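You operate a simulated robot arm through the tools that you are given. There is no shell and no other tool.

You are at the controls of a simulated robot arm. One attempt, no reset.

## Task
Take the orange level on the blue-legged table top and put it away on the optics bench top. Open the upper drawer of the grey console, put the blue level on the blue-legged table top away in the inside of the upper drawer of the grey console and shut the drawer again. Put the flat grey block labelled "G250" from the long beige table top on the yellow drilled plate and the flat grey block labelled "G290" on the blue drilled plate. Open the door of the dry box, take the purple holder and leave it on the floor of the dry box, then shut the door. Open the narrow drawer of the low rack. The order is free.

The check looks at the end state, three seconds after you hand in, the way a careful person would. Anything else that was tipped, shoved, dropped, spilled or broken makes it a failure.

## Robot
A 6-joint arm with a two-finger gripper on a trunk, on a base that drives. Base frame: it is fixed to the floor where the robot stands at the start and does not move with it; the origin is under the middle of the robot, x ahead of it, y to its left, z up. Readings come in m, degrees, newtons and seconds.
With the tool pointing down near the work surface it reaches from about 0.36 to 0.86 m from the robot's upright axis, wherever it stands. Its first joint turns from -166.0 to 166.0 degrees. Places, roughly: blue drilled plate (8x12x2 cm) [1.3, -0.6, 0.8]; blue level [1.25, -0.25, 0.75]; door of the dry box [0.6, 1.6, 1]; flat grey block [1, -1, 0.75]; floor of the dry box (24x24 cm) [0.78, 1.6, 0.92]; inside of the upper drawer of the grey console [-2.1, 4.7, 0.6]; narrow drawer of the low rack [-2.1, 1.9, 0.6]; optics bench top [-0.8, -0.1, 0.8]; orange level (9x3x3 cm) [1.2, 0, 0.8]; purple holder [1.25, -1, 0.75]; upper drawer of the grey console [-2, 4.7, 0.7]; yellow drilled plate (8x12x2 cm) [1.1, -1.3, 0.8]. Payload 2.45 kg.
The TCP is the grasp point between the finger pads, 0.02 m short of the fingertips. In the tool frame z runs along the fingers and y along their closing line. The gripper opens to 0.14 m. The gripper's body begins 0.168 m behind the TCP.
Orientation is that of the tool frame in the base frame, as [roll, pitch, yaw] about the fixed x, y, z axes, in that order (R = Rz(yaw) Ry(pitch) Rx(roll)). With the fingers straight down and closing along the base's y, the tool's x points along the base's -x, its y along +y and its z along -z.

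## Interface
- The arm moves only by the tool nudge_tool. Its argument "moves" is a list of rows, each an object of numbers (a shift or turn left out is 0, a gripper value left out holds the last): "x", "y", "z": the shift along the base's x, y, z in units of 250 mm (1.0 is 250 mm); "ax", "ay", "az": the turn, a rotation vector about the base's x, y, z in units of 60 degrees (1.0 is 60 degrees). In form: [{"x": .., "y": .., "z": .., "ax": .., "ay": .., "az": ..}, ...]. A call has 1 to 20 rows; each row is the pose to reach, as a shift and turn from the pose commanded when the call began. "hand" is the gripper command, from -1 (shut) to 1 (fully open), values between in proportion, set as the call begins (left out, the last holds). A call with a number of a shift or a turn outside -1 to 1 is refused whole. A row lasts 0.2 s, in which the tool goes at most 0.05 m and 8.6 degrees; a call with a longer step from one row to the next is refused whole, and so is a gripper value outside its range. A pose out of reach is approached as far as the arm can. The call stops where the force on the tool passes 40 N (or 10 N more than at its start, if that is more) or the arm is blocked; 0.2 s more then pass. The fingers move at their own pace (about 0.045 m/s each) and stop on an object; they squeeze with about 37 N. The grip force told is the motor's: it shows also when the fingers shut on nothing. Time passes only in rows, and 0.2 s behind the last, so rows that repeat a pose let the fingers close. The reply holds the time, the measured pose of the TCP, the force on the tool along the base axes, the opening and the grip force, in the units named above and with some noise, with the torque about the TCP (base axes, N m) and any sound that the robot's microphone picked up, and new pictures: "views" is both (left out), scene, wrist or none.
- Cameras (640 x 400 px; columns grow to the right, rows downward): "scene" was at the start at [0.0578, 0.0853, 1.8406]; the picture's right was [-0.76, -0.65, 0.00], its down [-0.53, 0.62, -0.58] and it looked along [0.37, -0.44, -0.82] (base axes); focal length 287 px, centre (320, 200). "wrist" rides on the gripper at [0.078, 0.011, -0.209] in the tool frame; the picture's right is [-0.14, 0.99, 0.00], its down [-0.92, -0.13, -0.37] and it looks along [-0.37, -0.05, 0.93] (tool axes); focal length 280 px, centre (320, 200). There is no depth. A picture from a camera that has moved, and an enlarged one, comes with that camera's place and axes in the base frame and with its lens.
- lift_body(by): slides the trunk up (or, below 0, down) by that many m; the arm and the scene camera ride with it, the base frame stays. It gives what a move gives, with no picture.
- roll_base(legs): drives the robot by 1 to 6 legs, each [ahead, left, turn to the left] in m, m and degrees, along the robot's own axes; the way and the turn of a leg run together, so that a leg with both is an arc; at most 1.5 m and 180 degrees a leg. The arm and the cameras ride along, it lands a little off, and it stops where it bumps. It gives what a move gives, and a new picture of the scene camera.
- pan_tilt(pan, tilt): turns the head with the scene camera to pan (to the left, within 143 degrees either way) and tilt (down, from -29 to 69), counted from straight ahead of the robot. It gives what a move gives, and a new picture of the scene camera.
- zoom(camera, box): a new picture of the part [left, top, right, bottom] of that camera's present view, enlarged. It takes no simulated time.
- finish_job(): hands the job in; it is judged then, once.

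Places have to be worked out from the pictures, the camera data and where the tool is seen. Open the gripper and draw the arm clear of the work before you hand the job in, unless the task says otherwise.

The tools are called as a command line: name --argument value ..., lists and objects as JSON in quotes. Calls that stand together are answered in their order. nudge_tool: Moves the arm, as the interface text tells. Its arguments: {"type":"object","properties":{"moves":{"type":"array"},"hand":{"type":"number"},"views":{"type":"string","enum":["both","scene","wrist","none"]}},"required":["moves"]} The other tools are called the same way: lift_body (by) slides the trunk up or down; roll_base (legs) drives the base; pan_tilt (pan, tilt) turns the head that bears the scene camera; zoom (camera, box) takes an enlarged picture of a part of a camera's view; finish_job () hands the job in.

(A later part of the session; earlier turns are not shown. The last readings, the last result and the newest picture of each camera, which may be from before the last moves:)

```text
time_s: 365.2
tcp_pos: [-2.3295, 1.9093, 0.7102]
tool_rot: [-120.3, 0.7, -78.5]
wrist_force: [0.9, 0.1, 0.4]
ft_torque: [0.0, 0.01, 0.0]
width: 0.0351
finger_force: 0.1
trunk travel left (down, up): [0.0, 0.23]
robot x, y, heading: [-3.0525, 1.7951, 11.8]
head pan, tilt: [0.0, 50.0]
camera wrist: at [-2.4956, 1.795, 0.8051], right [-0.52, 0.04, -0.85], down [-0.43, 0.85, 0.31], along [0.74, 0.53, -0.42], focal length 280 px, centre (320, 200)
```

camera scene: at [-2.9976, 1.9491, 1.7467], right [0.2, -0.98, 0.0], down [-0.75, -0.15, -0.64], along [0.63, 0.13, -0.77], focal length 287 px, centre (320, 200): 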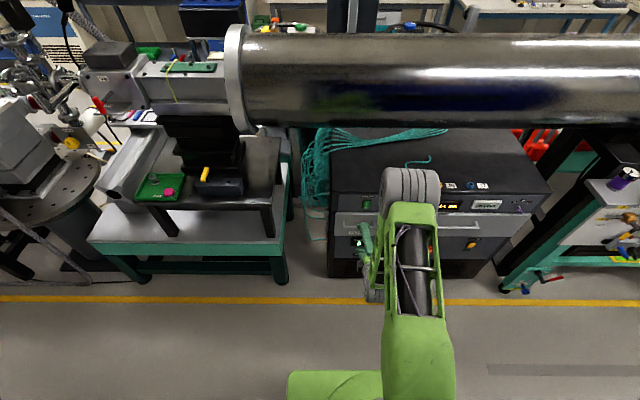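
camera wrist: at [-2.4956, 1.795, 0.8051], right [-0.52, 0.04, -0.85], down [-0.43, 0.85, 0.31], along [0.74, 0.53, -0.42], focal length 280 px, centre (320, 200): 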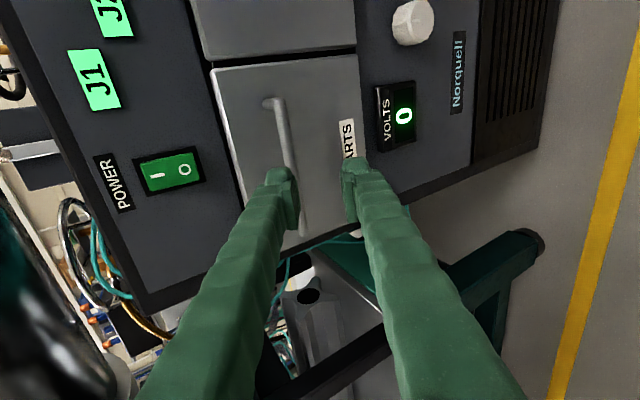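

The bar re-measures at [-2.248, 1.9205, 0.698], deeper than I had assumed. I re-approach along the tool axis until the bar is practically at the TCP.

nudge_tool --moves '[{"x": 0.08, "y": 0.005, "z": 0.04}, {"x": 0.156, "y": 0.009, "z": 0.052}, {"x": 0.2, "y": 0.018, "z": 0.025}, {"x": 0.24, "y": 0.026, "z": 0.001}, {"x": 0.275, "y": 0.034, "z": -0.02}, {"x": 0.3, "y": 0.039, "z": -0.034}, {"x": 0.3, "y": 0.039, "z": -0.034}]' --views "wrist"

```text
time_s: 366.8
tcp_pos: [-2.2541, 1.9202, 0.6996]
tool_rot: [-120.3, 0.6, -78.4]
wrist_force: [-0.1, 0.2, -0.5]
ft_torque: [-0.02, -0.04, 0.0]
width: 0.0354
finger_force: 0.1
trunk travel left (down, up): [0.0, 0.23]
robot x, y, heading: [-3.0547, 1.7917, 11.7]
head pan, tilt: [0.0, 50.0]
camera wrist: at [-2.4207, 1.8054, 0.7959], right [-0.52, 0.04, -0.85], down [-0.43, 0.85, 0.31], along [0.74, 0.53, -0.42], focal length 280 px, centre (320, 200)
```

wrist: 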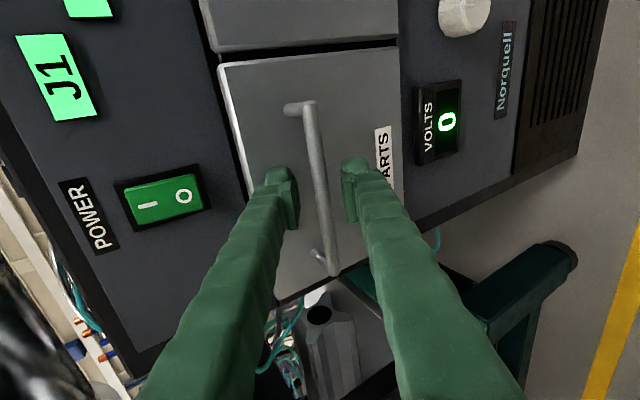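

Still no contact. I advance further in 4 mm steps to seat the bar deep between the pads.

nudge_tool --moves '[{"x": 0.0135, "y": 0.003, "z": -0.008}, {"x": 0.027, "y": 0.006, "z": -0.016}, {"x": 0.0405, "y": 0.009, "z": -0.024}, {"x": 0.0405, "y": 0.009, "z": -0.024}]' --views "wrist"

```text
time_s: 367.5
tcp_pos: [-2.2532, 1.9215, 0.694]
tool_rot: [-120.9, 0.6, -78.5]
wrist_force: [-11.3, -2.6, 3.1]
ft_torque: [0.09, -0.19, -0.06]
width: 0.0327
finger_force: 0.1
trunk travel left (down, up): [0.0, 0.23]
robot x, y, heading: [-3.0562, 1.7914, 11.6]
head pan, tilt: [0.0, 50.0]
stopped in row 3: the force on the tool passed its limit at 44 N (the readings are from after the stop); the commanded pose is now the measured one
camera wrist: at [-2.4184, 1.806, 0.7903], right [-0.53, 0.04, -0.85], down [-0.43, 0.85, 0.31], along [0.73, 0.53, -0.43], focal length 280 px, centre (320, 200)
```

wrist: 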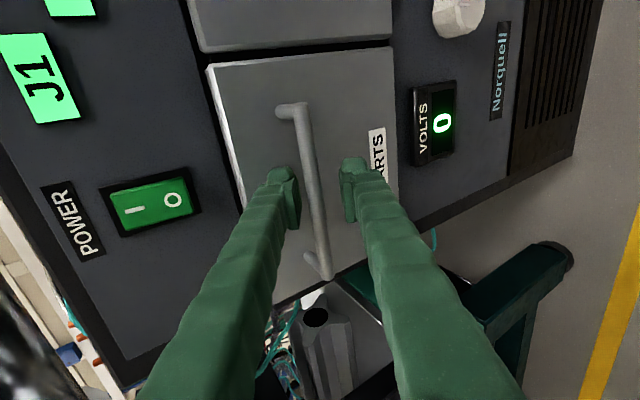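

The upper fingertip touches the drawer front, so the bar is as deep as it gets. I lift 4 mm to centre on the bar and close.

nudge_tool --moves '[{"x": 0.0, "z": 0.016}, {"x": 0.0, "z": 0.016}, {"x": 0.0, "z": 0.016}, {"x": 0.0, "z": 0.016}]' --hand -1 --views "wrist"

```text
time_s: 368.5
tcp_pos: [-2.2508, 1.9196, 0.6969]
tool_rot: [-120.8, 0.6, -78.5]
wrist_force: [-0.6, 0.8, -9.5]
ft_torque: [0.05, -0.05, 0.01]
width: 0.0066
finger_force: 34.6
trunk travel left (down, up): [0.0, 0.23]
robot x, y, heading: [-3.0542, 1.7956, 11.6]
head pan, tilt: [0.0, 50.0]
camera wrist: at [-2.4166, 1.8061, 0.7938], right [-0.53, 0.04, -0.85], down [-0.43, 0.85, 0.31], along [0.73, 0.53, -0.43], focal length 280 px, centre (320, 200)
```

wrist: 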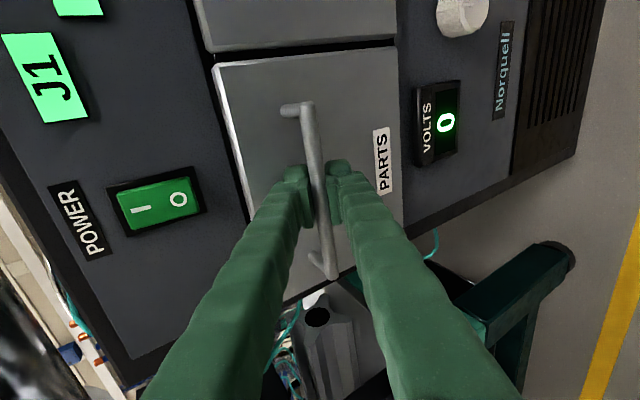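

The bar is gripped firmly (0.66 cm, 34.6 N). I pull back slowly.

nudge_tool --moves '[{"x": -0.03, "y": -0.006, "z": -0.005}, {"x": -0.07, "y": -0.014, "z": -0.005}, {"x": -0.12, "y": -0.024, "z": -0.005}, {"x": -0.18, "y": -0.035, "z": -0.005}]' --views "wrist"

```text
time_s: 369.5
tcp_pos: [-2.2967, 1.9112, 0.6958]
tool_rot: [-120.7, 0.5, -78.5]
wrist_force: [-0.1, 0.7, -8.8]
ft_torque: [0.25, 0.01, 0.35]
width: 0.0066
finger_force: 34.4
trunk travel left (down, up): [0.0, 0.23]
robot x, y, heading: [-3.0577, 1.7936, 11.8]
head pan, tilt: [0.0, 50.0]
camera wrist: at [-2.462, 1.7973, 0.7936], right [-0.53, 0.04, -0.85], down [-0.43, 0.85, 0.31], along [0.73, 0.53, -0.43], focal length 280 px, centre (320, 200)
```

wrist: 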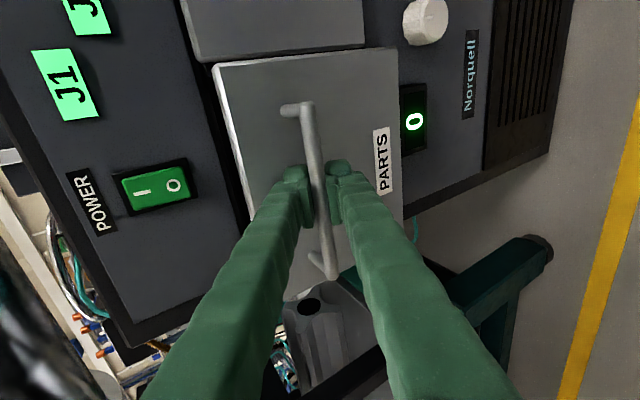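

The drawer comes out. I keep pulling another 14 cm.

nudge_tool --moves '[{"x": -0.1, "y": -0.0197}, {"x": -0.2, "y": -0.0393}, {"x": -0.3, "y": -0.059}, {"x": -0.4, "y": -0.0787}, {"x": -0.5, "y": -0.0984}, {"x": -0.57, "y": -0.112}]' --views "both"

```text
time_s: 370.9
tcp_pos: [-2.4386, 1.8849, 0.6978]
tool_rot: [-120.7, 0.6, -78.5]
wrist_force: [-0.7, 8.3, -4.6]
ft_torque: [0.07, -0.04, -0.01]
width: 0.0069
finger_force: 35.0
trunk travel left (down, up): [0.0, 0.23]
robot x, y, heading: [-3.0586, 1.7962, 11.4]
head pan, tilt: [0.0, 50.0]
camera scene: at [-2.9978, 1.9498, 1.7467], right [0.2, -0.98, 0.0], down [-0.75, -0.15, -0.64], along [0.63, 0.13, -0.77], focal length 287 px, centre (320, 200)
camera wrist: at [-2.6031, 1.7696, 0.7932], right [-0.52, 0.04, -0.85], down [-0.43, 0.85, 0.31], along [0.73, 0.53, -0.43], focal length 280 px, centre (320, 200)
```

scene: 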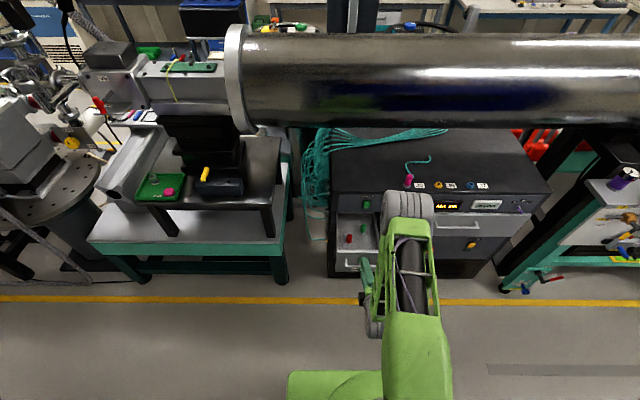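
wrist: 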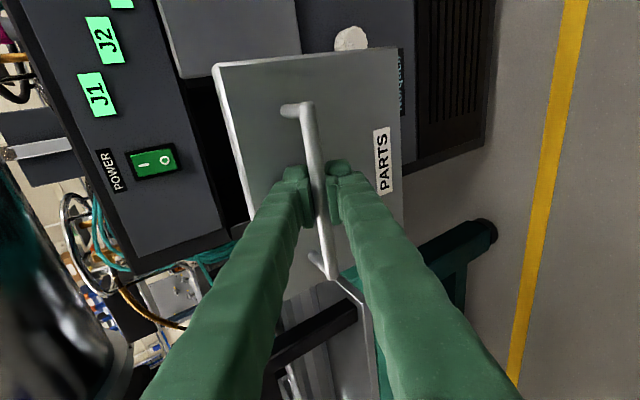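

The drawer is open about 19 cm. I pull 5 cm more to have it clearly open.

nudge_tool --moves '[{"x": -0.08, "y": -0.0157}, {"x": -0.16, "y": -0.0315}, {"x": -0.2, "y": -0.0393}]' --views "none"

```text
time_s: 371.7
tcp_pos: [-2.4873, 1.8747, 0.6972]
tool_rot: [-120.8, 0.6, -78.5]
wrist_force: [0.4, 10.5, -3.6]
ft_torque: [-0.2, -0.05, -0.51]
width: 0.0068
finger_force: 34.6
trunk travel left (down, up): [0.0, 0.23]
robot x, y, heading: [-3.0579, 1.7954, 11.5]
head pan, tilt: [0.0, 50.0]
```

The drawer is open about 24 cm. I release the handle and back off upward.

nudge_tool --moves '[{"z": 0}, {"z": 0}, {"z": 0}]' --hand -0.4 --views "none"

nudge_tool --moves '[{"x": -0.05, "y": -0.01, "z": 0.03}, {"x": -0.13, "y": -0.026, "z": 0.08}, {"x": -0.17, "y": -0.034, "z": 0.2}, {"x": -0.17, "y": -0.034, "z": 0.38}]' --views "both"

```text
time_s: 372.5
tcp_pos: [-2.4883, 1.873, 0.6975]
tool_rot: [-120.8, 0.6, -78.5]
wrist_force: [-2.5, -1.8, -0.9]
ft_torque: [0.0, -0.02, -0.07]
width: 0.0416
finger_force: 0.0
trunk travel left (down, up): [0.0, 0.23]
robot x, y, heading: [-3.0565, 1.7983, 11.5]
head pan, tilt: [0.0, 50.0]
```

```text
time_s: 373.5
tcp_pos: [-2.5274, 1.8662, 0.7862]
tool_rot: [-120.6, 0.6, -78.5]
wrist_force: [-0.4, -0.4, 0.4]
ft_torque: [0.01, -0.02, 0.0]
width: 0.0421
finger_force: 0.1
out of reach, approached as far as the arm can: row 4
trunk travel left (down, up): [0.0, 0.23]
robot x, y, heading: [-3.0583, 1.7943, 11.6]
head pan, tilt: [0.0, 50.0]
camera scene: at [-2.9978, 1.949, 1.7467], right [0.2, -0.98, 0.0], down [-0.75, -0.15, -0.64], along [0.63, 0.13, -0.77], focal length 287 px, centre (320, 200)
camera wrist: at [-2.6921, 1.7516, 0.8829], right [-0.52, 0.04, -0.85], down [-0.43, 0.85, 0.31], along [0.73, 0.53, -0.43], focal length 280 px, centre (320, 200)
```

scene: 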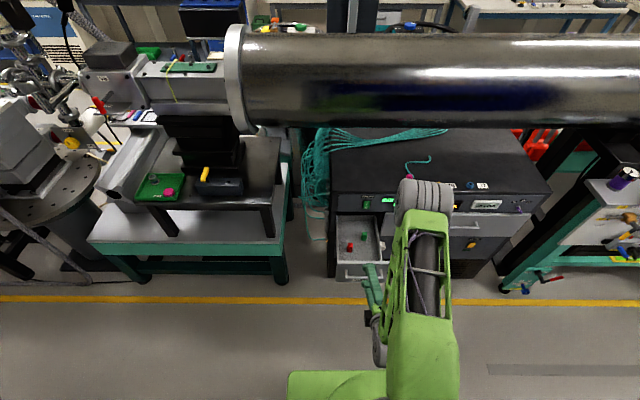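
wrist: 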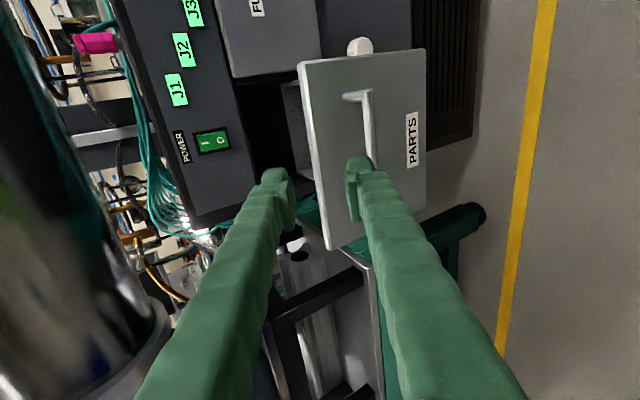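

The drawer is clearly open. To free the arm I raise and move slightly outward over the drawer front, then roll the tool back.

nudge_tool --moves '[{"z": 0.1, "x": 0.02}, {"z": 0.26, "x": 0.06, "y": 0.012}, {"z": 0.42, "x": 0.12, "y": 0.024}, {"z": 0.6, "x": 0.18, "y": 0.035}]' --views "none"

nudge_tool --moves '[{"z": 0.08, "ax": 0.106, "ay": 0.0215, "az": -0.063}, {"z": 0.16, "ax": 0.2117, "ay": 0.043, "az": -0.1257}, {"z": 0.24, "ax": 0.3175, "ay": 0.065, "az": -0.1886}, {"z": 0.32, "ax": 0.4233, "ay": 0.087, "az": -0.2515}, {"z": 0.4, "ax": 0.529, "ay": 0.109, "az": -0.3144}, {"z": 0.48, "ax": 0.635, "ay": 0.13, "az": -0.377}]' --views "scene"

```text
time_s: 374.5
tcp_pos: [-2.4305, 1.8781, 0.9215]
tool_rot: [-120.8, 0.6, -78.5]
wrist_force: [-0.8, 0.1, -0.5]
ft_torque: [-0.06, -0.04, -0.01]
width: 0.042
finger_force: 0.1
out of reach, approached as far as the arm can: row 1, 2, 3, 4
trunk travel left (down, up): [0.0, 0.23]
robot x, y, heading: [-3.0558, 1.7937, 11.5]
head pan, tilt: [0.0, 50.0]
```

```text
time_s: 375.9
tcp_pos: [-2.4115, 1.8767, 1.04]
tool_rot: [-130.2, 38.3, -105.5]
wrist_force: [1.1, -0.8, 0.2]
ft_torque: [0.0, 0.03, 0.02]
width: 0.042
finger_force: 0.1
out of reach, approached as far as the arm can: row 1, 2, 3, 4, 5, 6
trunk travel left (down, up): [0.0, 0.23]
robot x, y, heading: [-3.0554, 1.7897, 11.5]
head pan, tilt: [0.0, 50.0]
camera scene: at [-2.9986, 1.949, 1.7468], right [0.2, -0.98, 0.0], down [-0.75, -0.15, -0.64], along [0.63, 0.13, -0.77], focal length 287 px, centre (320, 200)
```

scene: 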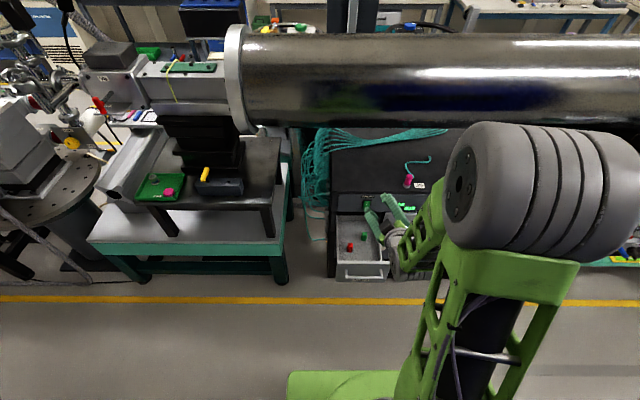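

Next I complete the roll-back and straighten the tool to vertical.

nudge_tool --moves '[{"ax": 0.106, "ay": 0.0215, "az": -0.063}, {"ax": 0.2117, "ay": 0.043, "az": -0.1257}, {"ax": 0.3175, "ay": 0.065, "az": -0.1886}, {"ax": 0.4233, "ay": 0.087, "az": -0.2515}, {"ax": 0.529, "ay": 0.109, "az": -0.3144}, {"ax": 0.635, "ay": 0.13, "az": -0.377}]' --views "none"

nudge_tool --moves '[{"ax": -0.024, "ay": 0.1226}, {"ax": -0.048, "ay": 0.245}, {"ax": -0.071, "ay": 0.368}, {"ax": -0.095, "ay": 0.49}, {"ax": -0.119, "ay": 0.613}, {"ax": -0.143, "ay": 0.736}, {"ax": -0.166, "ay": 0.858}, {"ax": -0.19, "ay": 0.98}]' --views "scene"

```text
time_s: 377.3
tcp_pos: [-2.4102, 1.8757, 1.0394]
tool_rot: [178.2, 59.9, -169.8]
wrist_force: [-0.3, -0.4, -0.4]
ft_torque: [0.02, 0.0, 0.01]
width: 0.0419
finger_force: 0.0
trunk travel left (down, up): [0.0, 0.23]
robot x, y, heading: [-3.0527, 1.7937, 11.7]
head pan, tilt: [0.0, 50.0]
```

```text
time_s: 379.1
tcp_pos: [-2.4032, 1.8792, 1.0443]
tool_rot: [178.5, 36.9, -169.4]
wrist_force: [-0.2, -0.1, -0.3]
ft_torque: [-0.02, -0.02, 0.02]
width: 0.042
finger_force: 0.1
out of reach, approached as far as the arm can: row 3, 4, 5, 6, 7, 8
trunk travel left (down, up): [0.0, 0.23]
robot x, y, heading: [-3.0556, 1.7945, 11.3]
head pan, tilt: [0.0, 50.0]
camera scene: at [-2.9983, 1.949, 1.7467], right [0.2, -0.98, 0.0], down [-0.75, -0.15, -0.64], along [0.63, 0.13, -0.77], focal length 287 px, centre (320, 200)
```

scene: 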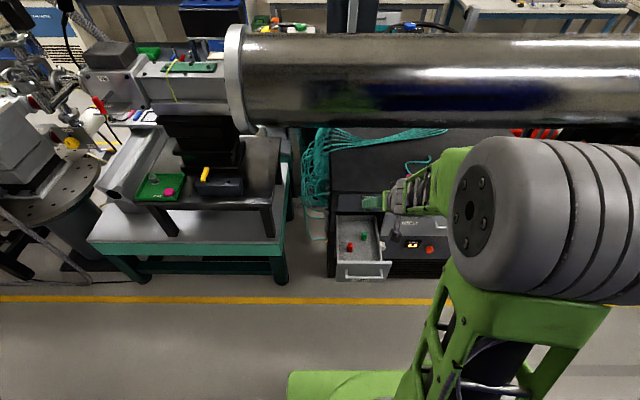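

The arm ended in a cramped pose. I shift the tool a bit left and outward (free air above the rack's front) and try straightening again.

nudge_tool --moves '[{"x": 0.03, "y": 0.13, "z": 0.04}, {"x": 0.05, "y": 0.27, "z": 0.08}, {"x": 0.08, "y": 0.42, "z": 0.12}]' --views "none"

nudge_tool --moves '[{"ax": -0.024, "ay": 0.1226}, {"ax": -0.048, "ay": 0.245}, {"ax": -0.071, "ay": 0.368}, {"ax": -0.095, "ay": 0.49}, {"ax": -0.117, "ay": 0.603}]' --views "both"

```text
time_s: 379.9
tcp_pos: [-2.3637, 1.9583, 1.0854]
tool_rot: [-179.5, 41.8, -167.4]
wrist_force: [0.4, 0.7, 0.3]
ft_torque: [0.02, -0.03, -0.05]
width: 0.0419
finger_force: 0.1
out of reach, approached as far as the arm can: row 2, 3
trunk travel left (down, up): [0.0, 0.23]
robot x, y, heading: [-3.0555, 1.7949, 11.3]
head pan, tilt: [0.0, 50.0]
```

```text
time_s: 381.1
tcp_pos: [-2.3641, 1.9583, 1.0851]
tool_rot: [179.3, 42.0, -169.4]
wrist_force: [0.2, -0.1, 0.6]
ft_torque: [0.0, 0.03, -0.01]
width: 0.0418
finger_force: 0.0
out of reach, approached as far as the arm can: row 1, 2, 3, 4, 5
trunk travel left (down, up): [0.0, 0.23]
robot x, y, heading: [-3.059, 1.7917, 11.7]
head pan, tilt: [0.0, 50.0]
camera scene: at [-2.9982, 1.949, 1.7467], right [0.2, -0.98, 0.0], down [-0.75, -0.15, -0.64], along [0.63, 0.13, -0.77], focal length 287 px, centre (320, 200)
camera wrist: at [-2.5593, 1.9298, 1.1881], right [-0.09, 0.99, 0.1], down [0.46, -0.05, 0.89], along [0.88, 0.13, -0.45], focal length 280 px, centre (320, 200)
```

scene: 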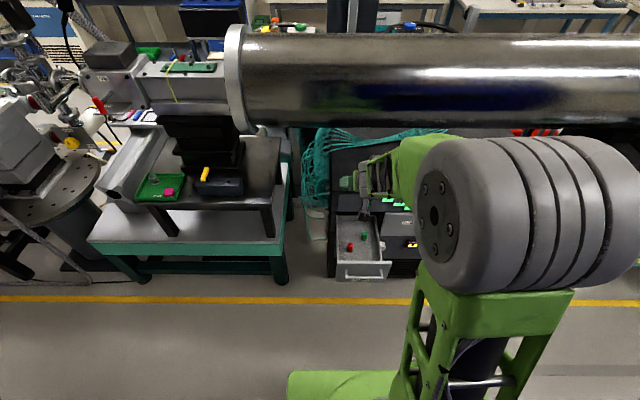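
wrist: 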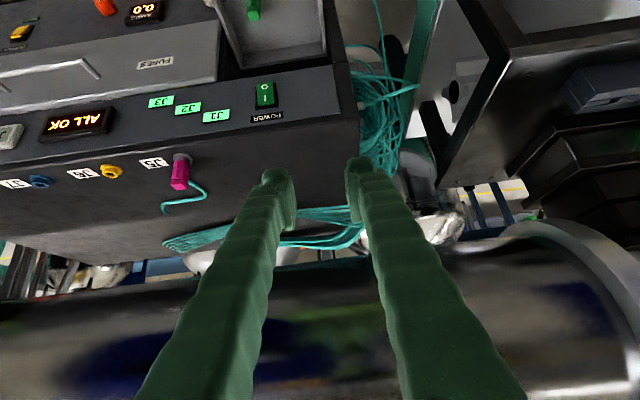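

That was the outer reach limit (a vertical tool needs the wrist higher). I move inward and a bit lower while straightening.

nudge_tool --moves '[{"x": -0.07, "y": -0.014, "z": -0.04, "ax": -0.022, "ay": 0.1143}, {"x": -0.14, "y": -0.028, "z": -0.08, "ax": -0.044, "ay": 0.2287}, {"x": -0.21, "y": -0.042, "z": -0.12, "ax": -0.0665, "ay": 0.343}, {"x": -0.28, "y": -0.056, "z": -0.16, "ax": -0.0887, "ay": 0.4573}, {"x": -0.35, "y": -0.07, "z": -0.2, "ax": -0.1108, "ay": 0.5717}, {"x": -0.43, "y": -0.085, "z": -0.24, "ax": -0.133, "ay": 0.686}]' --views "both"

```text
time_s: 382.5
tcp_pos: [-2.4726, 1.9372, 1.0253]
tool_rot: [179.5, -0.2, -169.3]
wrist_force: [-0.6, -0.1, -0.2]
ft_torque: [-0.03, 0.0, -0.01]
width: 0.0421
finger_force: 0.0
out of reach, approached as far as the arm can: row 1
trunk travel left (down, up): [0.0, 0.23]
robot x, y, heading: [-3.0579, 1.7933, 11.6]
head pan, tilt: [0.0, 50.0]
camera scene: at [-2.9978, 1.9491, 1.7467], right [0.2, -0.98, 0.0], down [-0.75, -0.15, -0.64], along [0.63, 0.13, -0.77], focal length 287 px, centre (320, 200)
camera wrist: at [-2.55, 1.9314, 1.2341], right [-0.05, 1.0, 0.01], down [0.93, 0.04, 0.36], along [0.36, 0.03, -0.93], focal length 280 px, centre (320, 200)
```

scene: 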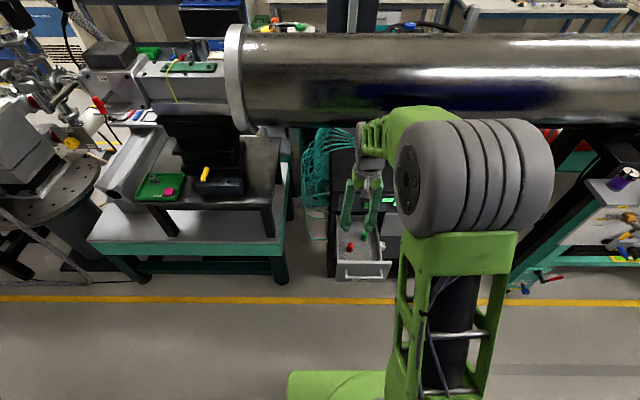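
wrist: 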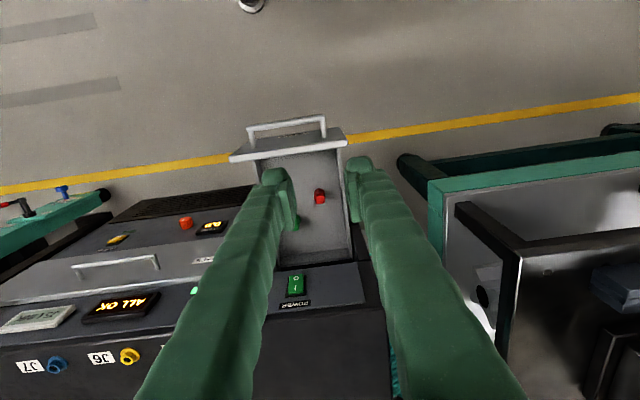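

The drawer stands open and the arm is free again. I raise it slightly, turn back along the far aisle and return by the known way.

nudge_tool --moves '[{"z": 0.1, "x": -0.04}, {"z": 0.2, "x": -0.08, "y": -0.02}]' --hand 1 --views "none"

roll_base --legs '[[0.1, 0, 0], [0, 0, -90.3]]'

```text
time_s: 383.1
tcp_pos: [-2.492, 1.9328, 1.0756]
tool_rot: [179.4, -0.1, -169.3]
wrist_force: [1.0, 1.0, 0.4]
ft_torque: [0.01, -0.03, -0.02]
width: 0.0945
finger_force: 0.0
trunk travel left (down, up): [0.0, 0.23]
robot x, y, heading: [-3.0535, 1.7982, 11.6]
head pan, tilt: [0.0, 50.0]
```

```text
time_s: 388.2
tcp_pos: [-2.8361, 1.2436, 1.0748]
tool_rot: [179.3, -0.1, 98.8]
wrist_force: [-0.3, -0.5, 0.1]
ft_torque: [0.0, -0.05, 0.0]
width: 0.1398
finger_force: 0.1
trunk travel left (down, up): [0.0, 0.23]
robot x, y, heading: [-2.9563, 1.8179, -80.7]
head pan, tilt: [0.0, 50.0]
camera scene: at [-2.8037, 1.7521, 1.7467], right [-0.99, -0.17, 0.0], down [-0.13, 0.76, -0.64], along [0.11, -0.63, -0.77], focal length 287 px, centre (320, 200)
```

scene: 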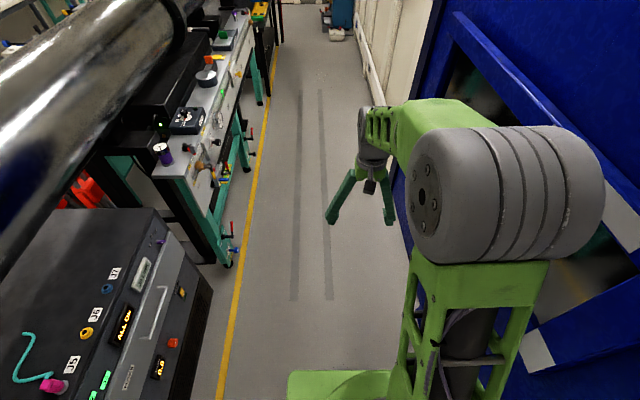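

I look down the rest of this aisle to see whether its near end connects back (shorter way).

pan_tilt --pan 5 --tilt 18

zoom --camera "scene" --box '[160, 80, 400, 230]'

```text
time_s: 389.1
tcp_pos: [-2.8379, 1.2437, 1.0766]
tool_rot: [179.4, -0.1, 98.8]
wrist_force: [0.1, 0.7, 0.0]
ft_torque: [0.02, 0.04, 0.03]
width: 0.1399
finger_force: 0.0
trunk travel left (down, up): [0.0, 0.23]
robot x, y, heading: [-2.9606, 1.8141, -80.3]
head pan, tilt: [5.0, 18.0]
camera scene: at [-2.793, 1.7377, 1.7955], right [-0.97, -0.25, 0.0], down [-0.08, 0.3, -0.95], along [0.24, -0.92, -0.31], focal length 287 px, centre (320, 200)
```

scene: 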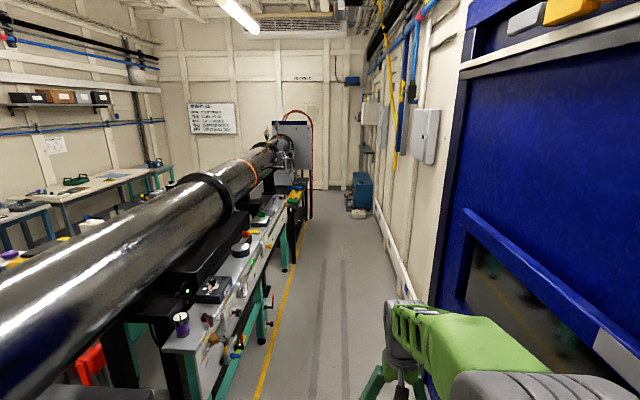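

```text
2.67 times, centred on (280, 155) of scene
camera zoom: at [-2.793, 1.7377, 1.7955], right [-0.97, -0.25, 0.0], down [-0.08, 0.3, -0.95], along [0.24, -0.92, -0.31], focal length 765 px, centre (427, 320)
```

zoom: 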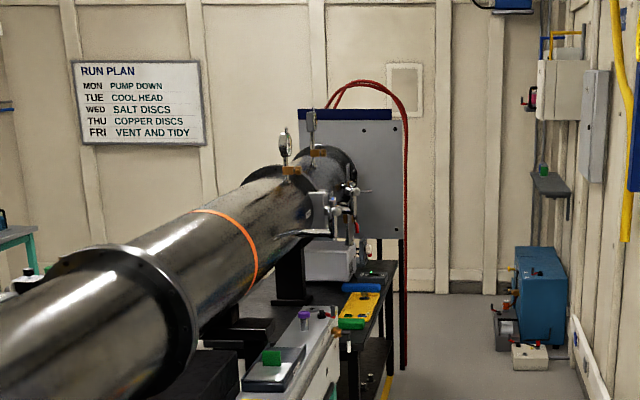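

The near end looks cramped, so I return by the known way: back along the far aisle.

roll_base --legs '[[0, 0, 1.4], [-1.4, 0, 0]]'

roll_base --legs '[[-1.4, 0, 0]]'

```text
time_s: 396.5
tcp_pos: [-3.0877, 2.6259, 1.075]
tool_rot: [179.4, 0.1, 99.3]
wrist_force: [0.2, 0.5, 0.2]
ft_torque: [0.0, -0.01, 0.03]
width: 0.1401
finger_force: 0.0
trunk travel left (down, up): [0.0, 0.23]
robot x, y, heading: [-3.211, 3.1943, -79.6]
head pan, tilt: [5.0, 18.0]
camera scene: at [-3.0482, 3.1198, 1.7956], right [-0.97, -0.26, 0.0], down [-0.08, 0.3, -0.95], along [0.25, -0.92, -0.31], focal length 287 px, centre (320, 200)
```

scene: 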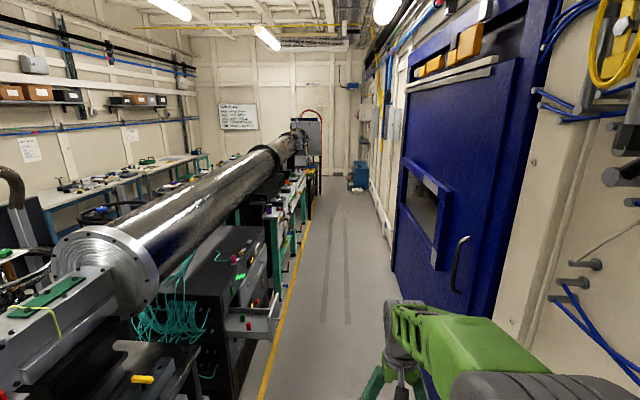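

```text
time_s: 403.5
tcp_pos: [-3.3338, 4.0103, 1.0748]
tool_rot: [179.4, 0.1, 99.2]
wrist_force: [-0.4, 0.7, 0.4]
ft_torque: [-0.01, 0.01, 0.01]
width: 0.1401
finger_force: 0.1
trunk travel left (down, up): [0.0, 0.23]
robot x, y, heading: [-3.4597, 4.5799, -80.1]
head pan, tilt: [5.0, 18.0]
camera scene: at [-3.2936, 4.5047, 1.7956], right [-0.97, -0.26, 0.0], down [-0.08, 0.3, -0.95], along [0.25, -0.92, -0.31], focal length 287 px, centre (320, 200)
```

scene: 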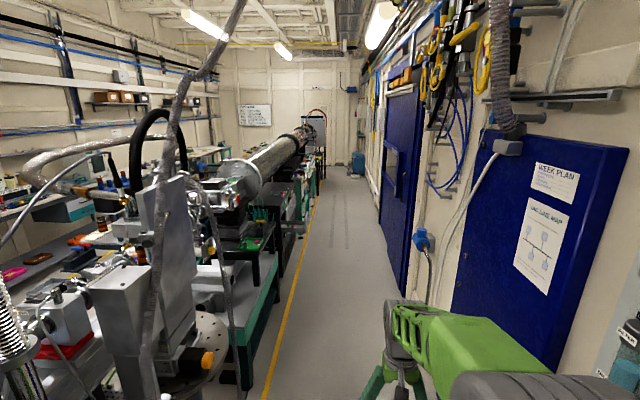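

The opened narrow drawer is visible behind. I continue back to the cross aisle and then turn so the arm points along the travel direction.

roll_base --legs '[[-1.3, 0, 1.0], [0, 0, 90]]'

pan_tilt --pan 0 --tilt 40

```text
time_s: 414.0
tcp_pos: [-3.1334, 6.0216, 1.0757]
tool_rot: [179.3, -0.2, -168.4]
wrist_force: [-0.4, -0.3, 0.6]
ft_torque: [-0.02, -0.02, -0.02]
width: 0.1403
finger_force: 0.1
trunk travel left (down, up): [0.0, 0.23]
robot x, y, heading: [-3.6968, 5.8752, 12.3]
head pan, tilt: [5.0, 18.0]
camera scene: at [-3.628, 6.0414, 1.7956], right [0.3, -0.95, 0.0], down [-0.29, -0.09, -0.95], along [0.91, 0.28, -0.31], focal length 287 px, centre (320, 200)
```

scene: 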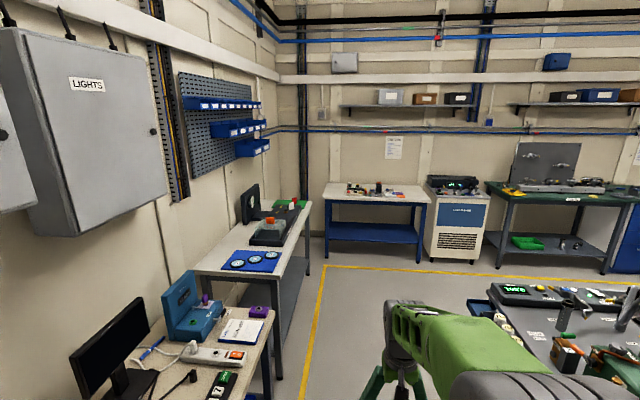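

```text
time_s: 414.9
tcp_pos: [-3.1339, 6.0243, 1.0756]
tool_rot: [179.5, -0.1, -168.4]
wrist_force: [0.2, 0.3, -0.1]
ft_torque: [0.0, -0.01, -0.01]
width: 0.1401
finger_force: 0.0
trunk travel left (down, up): [0.0, 0.23]
robot x, y, heading: [-3.6976, 5.8742, 12.6]
head pan, tilt: [0.0, 40.0]
camera scene: at [-3.6339, 6.0317, 1.761], right [0.21, -0.98, 0.0], down [-0.63, -0.14, -0.77], along [0.75, 0.16, -0.64], focal length 287 px, centre (320, 200)
```

scene: 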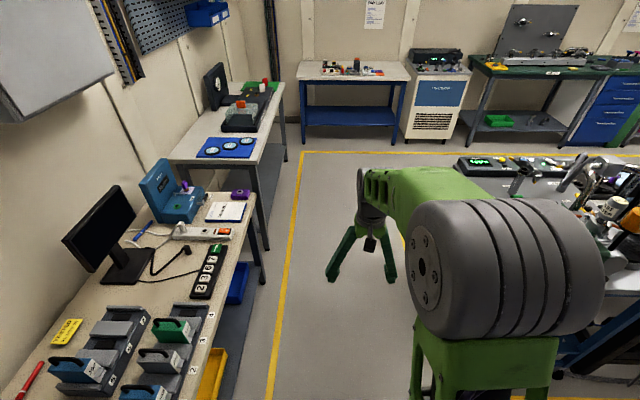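

The cross aisle is free along the arm. I drive ahead through it back to the main aisle.

roll_base --legs '[[1.2, 0.03, -1.3], [1.2, 0, 0]]'

```text
time_s: 426.6
tcp_pos: [-0.7878, 6.5156, 1.0741]
tool_rot: [179.5, -0.1, -168.9]
wrist_force: [-0.1, -0.5, 0.1]
ft_torque: [0.01, 0.02, 0.0]
width: 0.1399
finger_force: 0.1
trunk travel left (down, up): [0.0, 0.23]
robot x, y, heading: [-1.35, 6.3721, 12.1]
head pan, tilt: [0.0, 40.0]
camera scene: at [-1.2876, 6.5296, 1.7609], right [0.21, -0.98, 0.0], down [-0.63, -0.13, -0.77], along [0.75, 0.16, -0.64], focal length 287 px, centre (320, 200)
```

scene: 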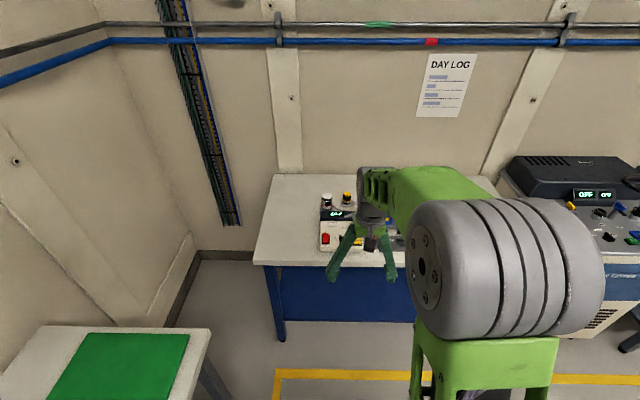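

I'm back in the main aisle. I turn right so the arm points down the aisle, and drive toward the blue-legged table.

roll_base --legs '[[0, 0, -90.8]]'

```text
time_s: 430.9
tcp_pos: [-1.2246, 5.8045, 1.0745]
tool_rot: [179.4, 0.0, 99.6]
wrist_force: [0.5, 0.4, -0.7]
ft_torque: [-0.02, -0.02, 0.0]
width: 0.14
finger_force: 0.2
trunk travel left (down, up): [0.0, 0.23]
robot x, y, heading: [-1.3465, 6.3723, -79.5]
head pan, tilt: [0.0, 40.0]
camera scene: at [-1.1969, 6.3046, 1.7609], right [-0.98, -0.18, 0.0], down [-0.12, 0.63, -0.77], along [0.14, -0.75, -0.64], focal length 287 px, centre (320, 200)
```

scene: 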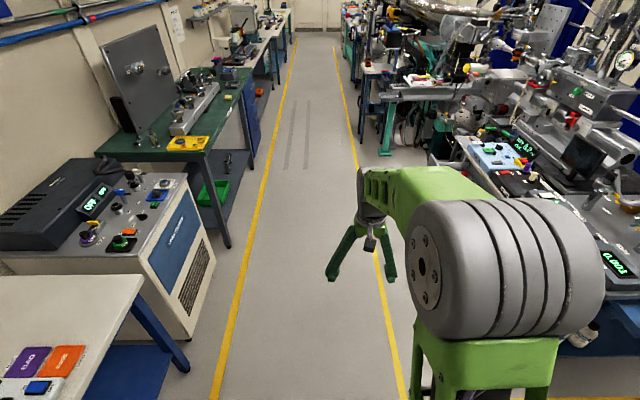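

The aisle is clear. I drive down it in several legs, keeping toward the middle.

roll_base --legs '[[1.3, 0.12, 0.5], [1.4, 0, 0]]'

roll_base --legs '[[1.4, 0, 0], [1.3, 0, 0]]'

```text
time_s: 444.2
tcp_pos: [-0.6496, 3.1329, 1.0756]
tool_rot: [179.3, -0.1, 99.0]
wrist_force: [0.0, 0.1, -0.3]
ft_torque: [-0.02, 0.02, 0.01]
width: 0.1401
finger_force: 0.0
trunk travel left (down, up): [0.0, 0.23]
robot x, y, heading: [-0.7764, 3.7023, -80.2]
head pan, tilt: [0.0, 40.0]
camera scene: at [-0.6181, 3.6338, 1.7609], right [-0.99, -0.17, 0.0], down [-0.11, 0.63, -0.77], along [0.13, -0.75, -0.64], focal length 287 px, centre (320, 200)
```

scene: 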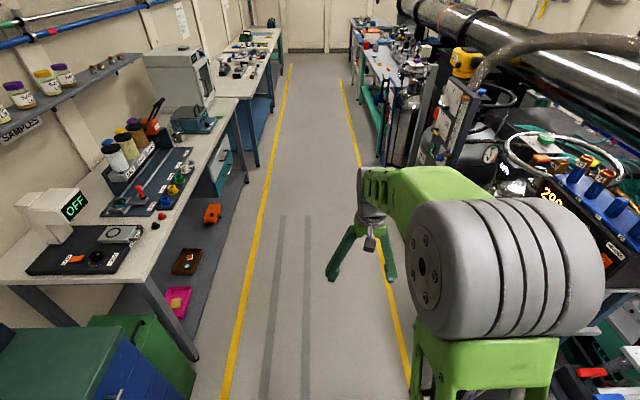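

```text
time_s: 457.1
tcp_pos: [-0.1568, 0.5184, 1.0758]
tool_rot: [179.4, 0.1, 100.5]
wrist_force: [0.2, -0.4, 0.3]
ft_torque: [0.01, 0.01, 0.01]
width: 0.1399
finger_force: 0.0
trunk travel left (down, up): [0.0, 0.23]
robot x, y, heading: [-0.2977, 1.0819, -78.4]
head pan, tilt: [0.0, 40.0]
camera scene: at [-0.138, 1.0194, 1.7609], right [-0.98, -0.2, 0.0], down [-0.13, 0.63, -0.77], along [0.15, -0.75, -0.64], focal length 287 px, centre (320, 200)
```

scene: 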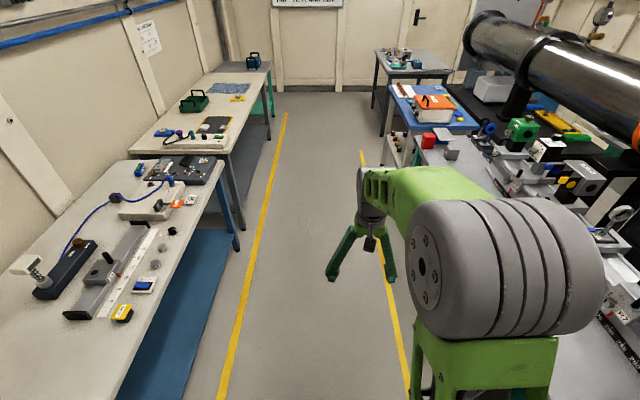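

I continue to the blue level's place, then turn left by 180° (arm sweeping over the table-side air) to bring the table to my right.

roll_base --legs '[[1.45, 0, -0.4], [0, 0, 179.5]]'

pan_tilt --pan -90 --tilt 60

```text
time_s: 471.6
tcp_pos: [-0.1374, 0.2349, 1.0748]
tool_rot: [179.4, 0.0, -82.2]
wrist_force: [-0.2, -0.3, 0.6]
ft_torque: [-0.01, 0.01, 0.05]
width: 0.1397
finger_force: 0.0
trunk travel left (down, up): [0.0, 0.23]
robot x, y, heading: [-0.0304, -0.337, 98.6]
head pan, tilt: [0.0, 40.0]
camera scene: at [-0.1795, -0.2636, 1.7609], right [0.99, 0.15, 0.0], down [0.1, -0.64, -0.77], along [-0.11, 0.76, -0.64], focal length 287 px, centre (320, 200)
```

scene: 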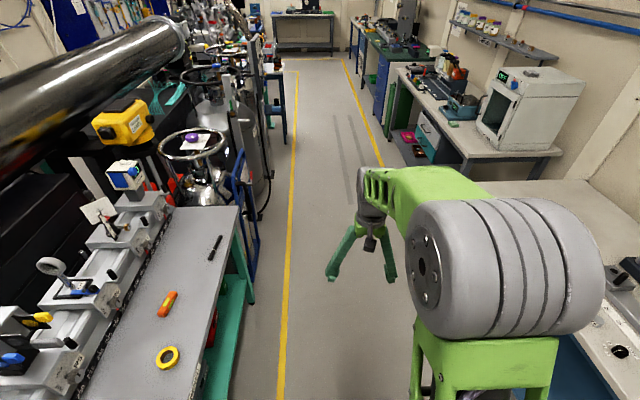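

```text
time_s: 473.2
tcp_pos: [-0.1385, 0.2342, 1.0763]
tool_rot: [179.4, 0.0, -82.2]
wrist_force: [0.4, -0.3, 0.0]
ft_torque: [0.0, 0.01, -0.01]
width: 0.1403
finger_force: 0.0
trunk travel left (down, up): [0.0, 0.23]
robot x, y, heading: [-0.0293, -0.3352, 98.8]
head pan, tilt: [-90.0, 60.0]
camera scene: at [-0.1009, -0.3377, 1.7342], right [0.15, -0.99, 0.0], down [-0.86, -0.13, -0.5], along [0.49, 0.07, -0.87], focal length 287 px, centre (320, 200)
```

scene: 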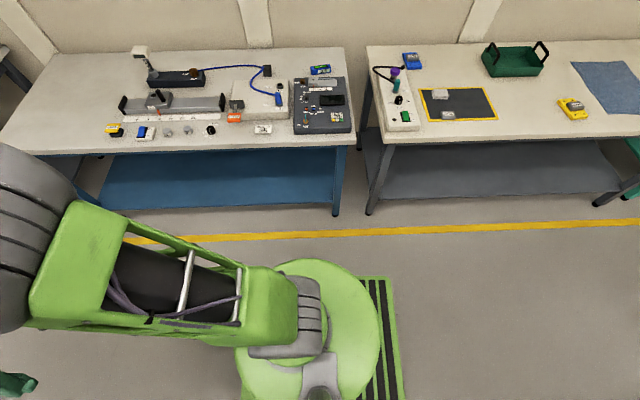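

I correct the heading by +2.4° and swing the arm to the right side over the table, at z 1.07.

roll_base --legs '[[0, 0, 2.4]]'

nudge_tool --moves '[{"x": 0.191, "y": 0.036, "az": -0.08}, {"x": 0.384, "y": 0.057, "az": -0.16}, {"x": 0.579, "y": 0.061, "az": -0.24}, {"x": 0.773, "y": 0.048, "az": -0.32}, {"x": 0.966, "y": 0.02, "az": -0.4}]' --views "none"

nudge_tool --moves '[{"x": 0.189, "y": -0.044, "az": -0.08}, {"x": 0.374, "y": -0.104, "az": -0.16}, {"x": 0.554, "y": -0.18, "az": -0.24}, {"x": 0.726, "y": -0.27, "az": -0.32}, {"x": 0.89, "y": -0.374, "az": -0.4}]' --views "none"

nudge_tool --moves '[{"x": 0.155, "y": -0.118, "az": -0.08}, {"x": 0.3, "y": -0.248, "az": -0.16}, {"x": 0.432, "y": -0.39, "az": -0.24}, {"x": 0.553, "y": -0.542, "az": -0.32}, {"x": 0.661, "y": -0.704, "az": -0.4}]' --views "none"

nudge_tool --moves '[{"x": 0.094, "y": -0.17, "az": -0.08}, {"x": 0.172, "y": -0.348, "az": -0.16}, {"x": 0.236, "y": -0.532, "az": -0.24}, {"x": 0.274, "y": -0.672, "az": -0.3}]' --views "both"

```text
time_s: 474.0
tcp_pos: [-0.1616, 0.2304, 1.0752]
tool_rot: [179.3, 0.0, -79.8]
wrist_force: [-0.3, 0.0, 0.9]
ft_torque: [0.0, 0.0, 0.0]
width: 0.14
finger_force: 0.1
trunk travel left (down, up): [0.0, 0.23]
robot x, y, heading: [-0.0237, -0.3352, 101.0]
head pan, tilt: [-90.0, 60.0]
camera scene: at [-0.101, -0.3409, 1.7342], right [0.19, -0.98, 0.0], down [-0.85, -0.16, -0.5], along [0.49, 0.09, -0.87], focal length 287 px, centre (320, 200)
```

scene: 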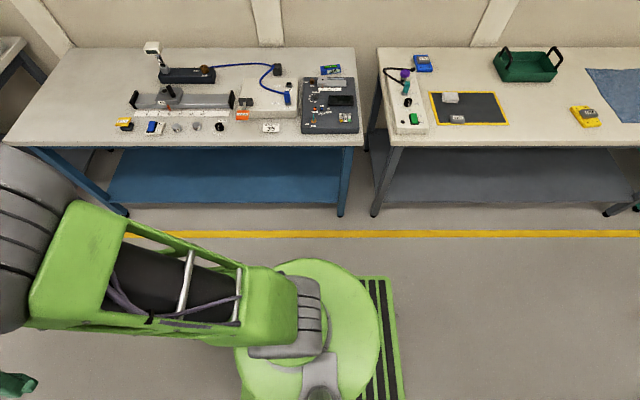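

```text
time_s: 475.2
tcp_pos: [0.0785, 0.2344, 1.076]
tool_rot: [179.4, 0.0, -104.0]
wrist_force: [-0.1, -0.4, -0.2]
ft_torque: [-0.02, 0.0, 0.01]
width: 0.1399
finger_force: 0.1
trunk travel left (down, up): [0.0, 0.23]
robot x, y, heading: [-0.0253, -0.3375, 100.7]
head pan, tilt: [-90.0, 60.0]
```

```text
time_s: 476.4
tcp_pos: [0.3014, 0.1384, 1.0756]
tool_rot: [179.4, 0.0, -127.9]
wrist_force: [0.4, 0.7, 0.1]
ft_torque: [0.0, 0.01, 0.0]
width: 0.1397
finger_force: 0.2
trunk travel left (down, up): [0.0, 0.23]
robot x, y, heading: [-0.0279, -0.3362, 100.6]
head pan, tilt: [-90.0, 60.0]
```

```text
time_s: 477.6
tcp_pos: [0.4665, -0.0357, 1.0747]
tool_rot: [179.3, 0.0, -151.9]
wrist_force: [0.4, 0.9, 0.0]
ft_torque: [-0.03, 0.02, 0.01]
width: 0.1401
finger_force: 0.1
trunk travel left (down, up): [0.0, 0.23]
robot x, y, heading: [-0.025, -0.3365, 101.1]
head pan, tilt: [-90.0, 60.0]
```

```text
time_s: 478.6
tcp_pos: [0.5336, -0.2037, 1.0758]
tool_rot: [179.4, -0.1, -170.0]
wrist_force: [-0.3, 0.1, 0.9]
ft_torque: [-0.02, 0.03, 0.04]
width: 0.1397
finger_force: 0.0
trunk travel left (down, up): [0.0, 0.23]
robot x, y, heading: [-0.0275, -0.3355, 101.0]
head pan, tilt: [-90.0, 60.0]
camera scene: at [-0.1006, -0.3414, 1.7342], right [0.19, -0.98, 0.0], down [-0.85, -0.16, -0.5], along [0.49, 0.1, -0.87], focal length 287 px, centre (320, 200)
camera wrist: at [0.4553, -0.2086, 1.2847], right [-0.04, 1.0, 0.01], down [0.93, 0.03, 0.37], along [0.37, 0.02, -0.93], focal length 280 px, centre (320, 200)
```

scene: 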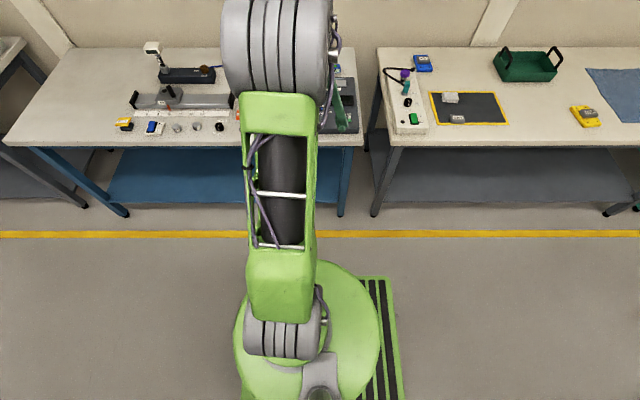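
wrist: 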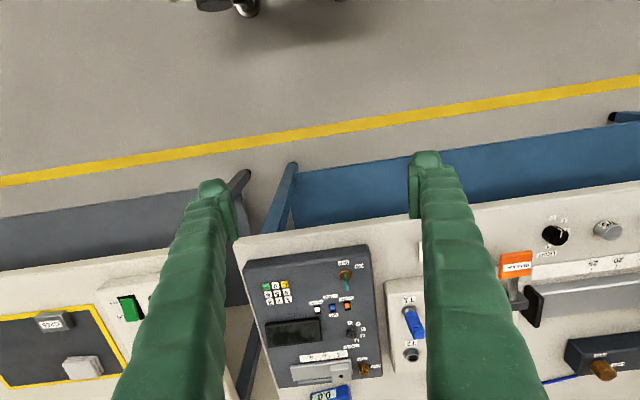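

I drive sideways toward the table (0.44 m) to reach the blue level.

roll_base --legs '[[0, -0.43, 0.1]]'

zoom --camera "wrist" --box '[0, 0, 640, 400]'

```text
time_s: 482.9
tcp_pos: [0.9529, -0.112, 1.0751]
tool_rot: [179.3, 0.1, -169.2]
wrist_force: [0.2, -0.2, 0.2]
ft_torque: [0.0, 0.0, 0.0]
width: 0.1399
finger_force: 0.0
trunk travel left (down, up): [0.0, 0.23]
robot x, y, heading: [0.3926, -0.2547, 101.5]
head pan, tilt: [-90.0, 60.0]
camera scene: at [0.3207, -0.2578, 1.7342], right [0.2, -0.98, 0.0], down [-0.85, -0.17, -0.5], along [0.49, 0.1, -0.87], focal length 287 px, centre (320, 200)
```

scene: 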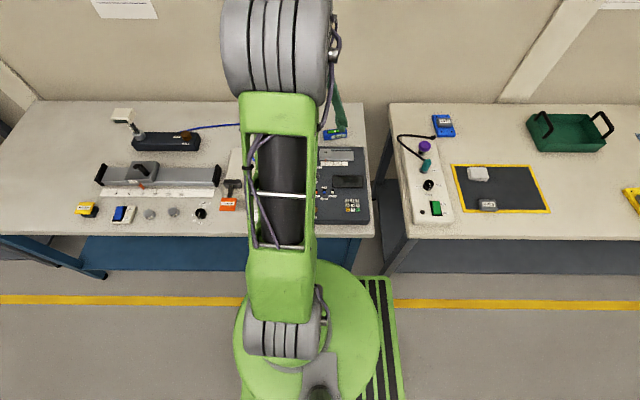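

```text
1.00 times, centred on (320, 200) of wrist (not enlarged: the box is as wide or as high as the picture)
camera zoom: at [0.8749, -0.1184, 1.2847], right [-0.05, 1.0, 0.01], down [0.93, 0.04, 0.37], along [0.37, 0.03, -0.93], focal length 280 px, centre (320, 200)
```

zoom: 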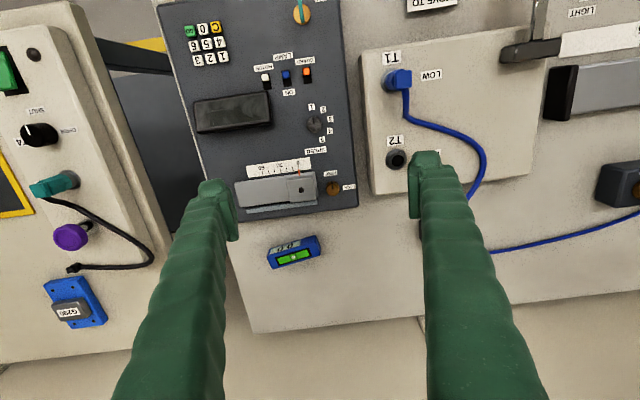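

The blue level is visible at about [1.165, −0.148]. I zoom for its orientation.

zoom --camera "wrist" --box '[246, 220, 342, 280]'

```text
6.67 times, centred on (294, 250) of wrist
camera zoom: at [0.8749, -0.1184, 1.2847], right [-0.05, 1.0, 0.01], down [0.93, 0.04, 0.37], along [0.37, 0.03, -0.93], focal length 1869 px, centre (493, -133)
```

zoom: 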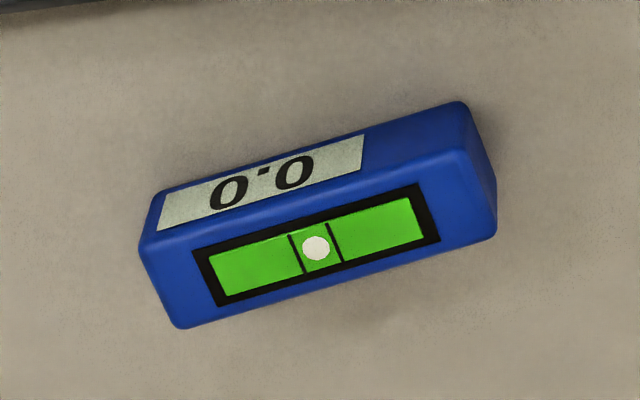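

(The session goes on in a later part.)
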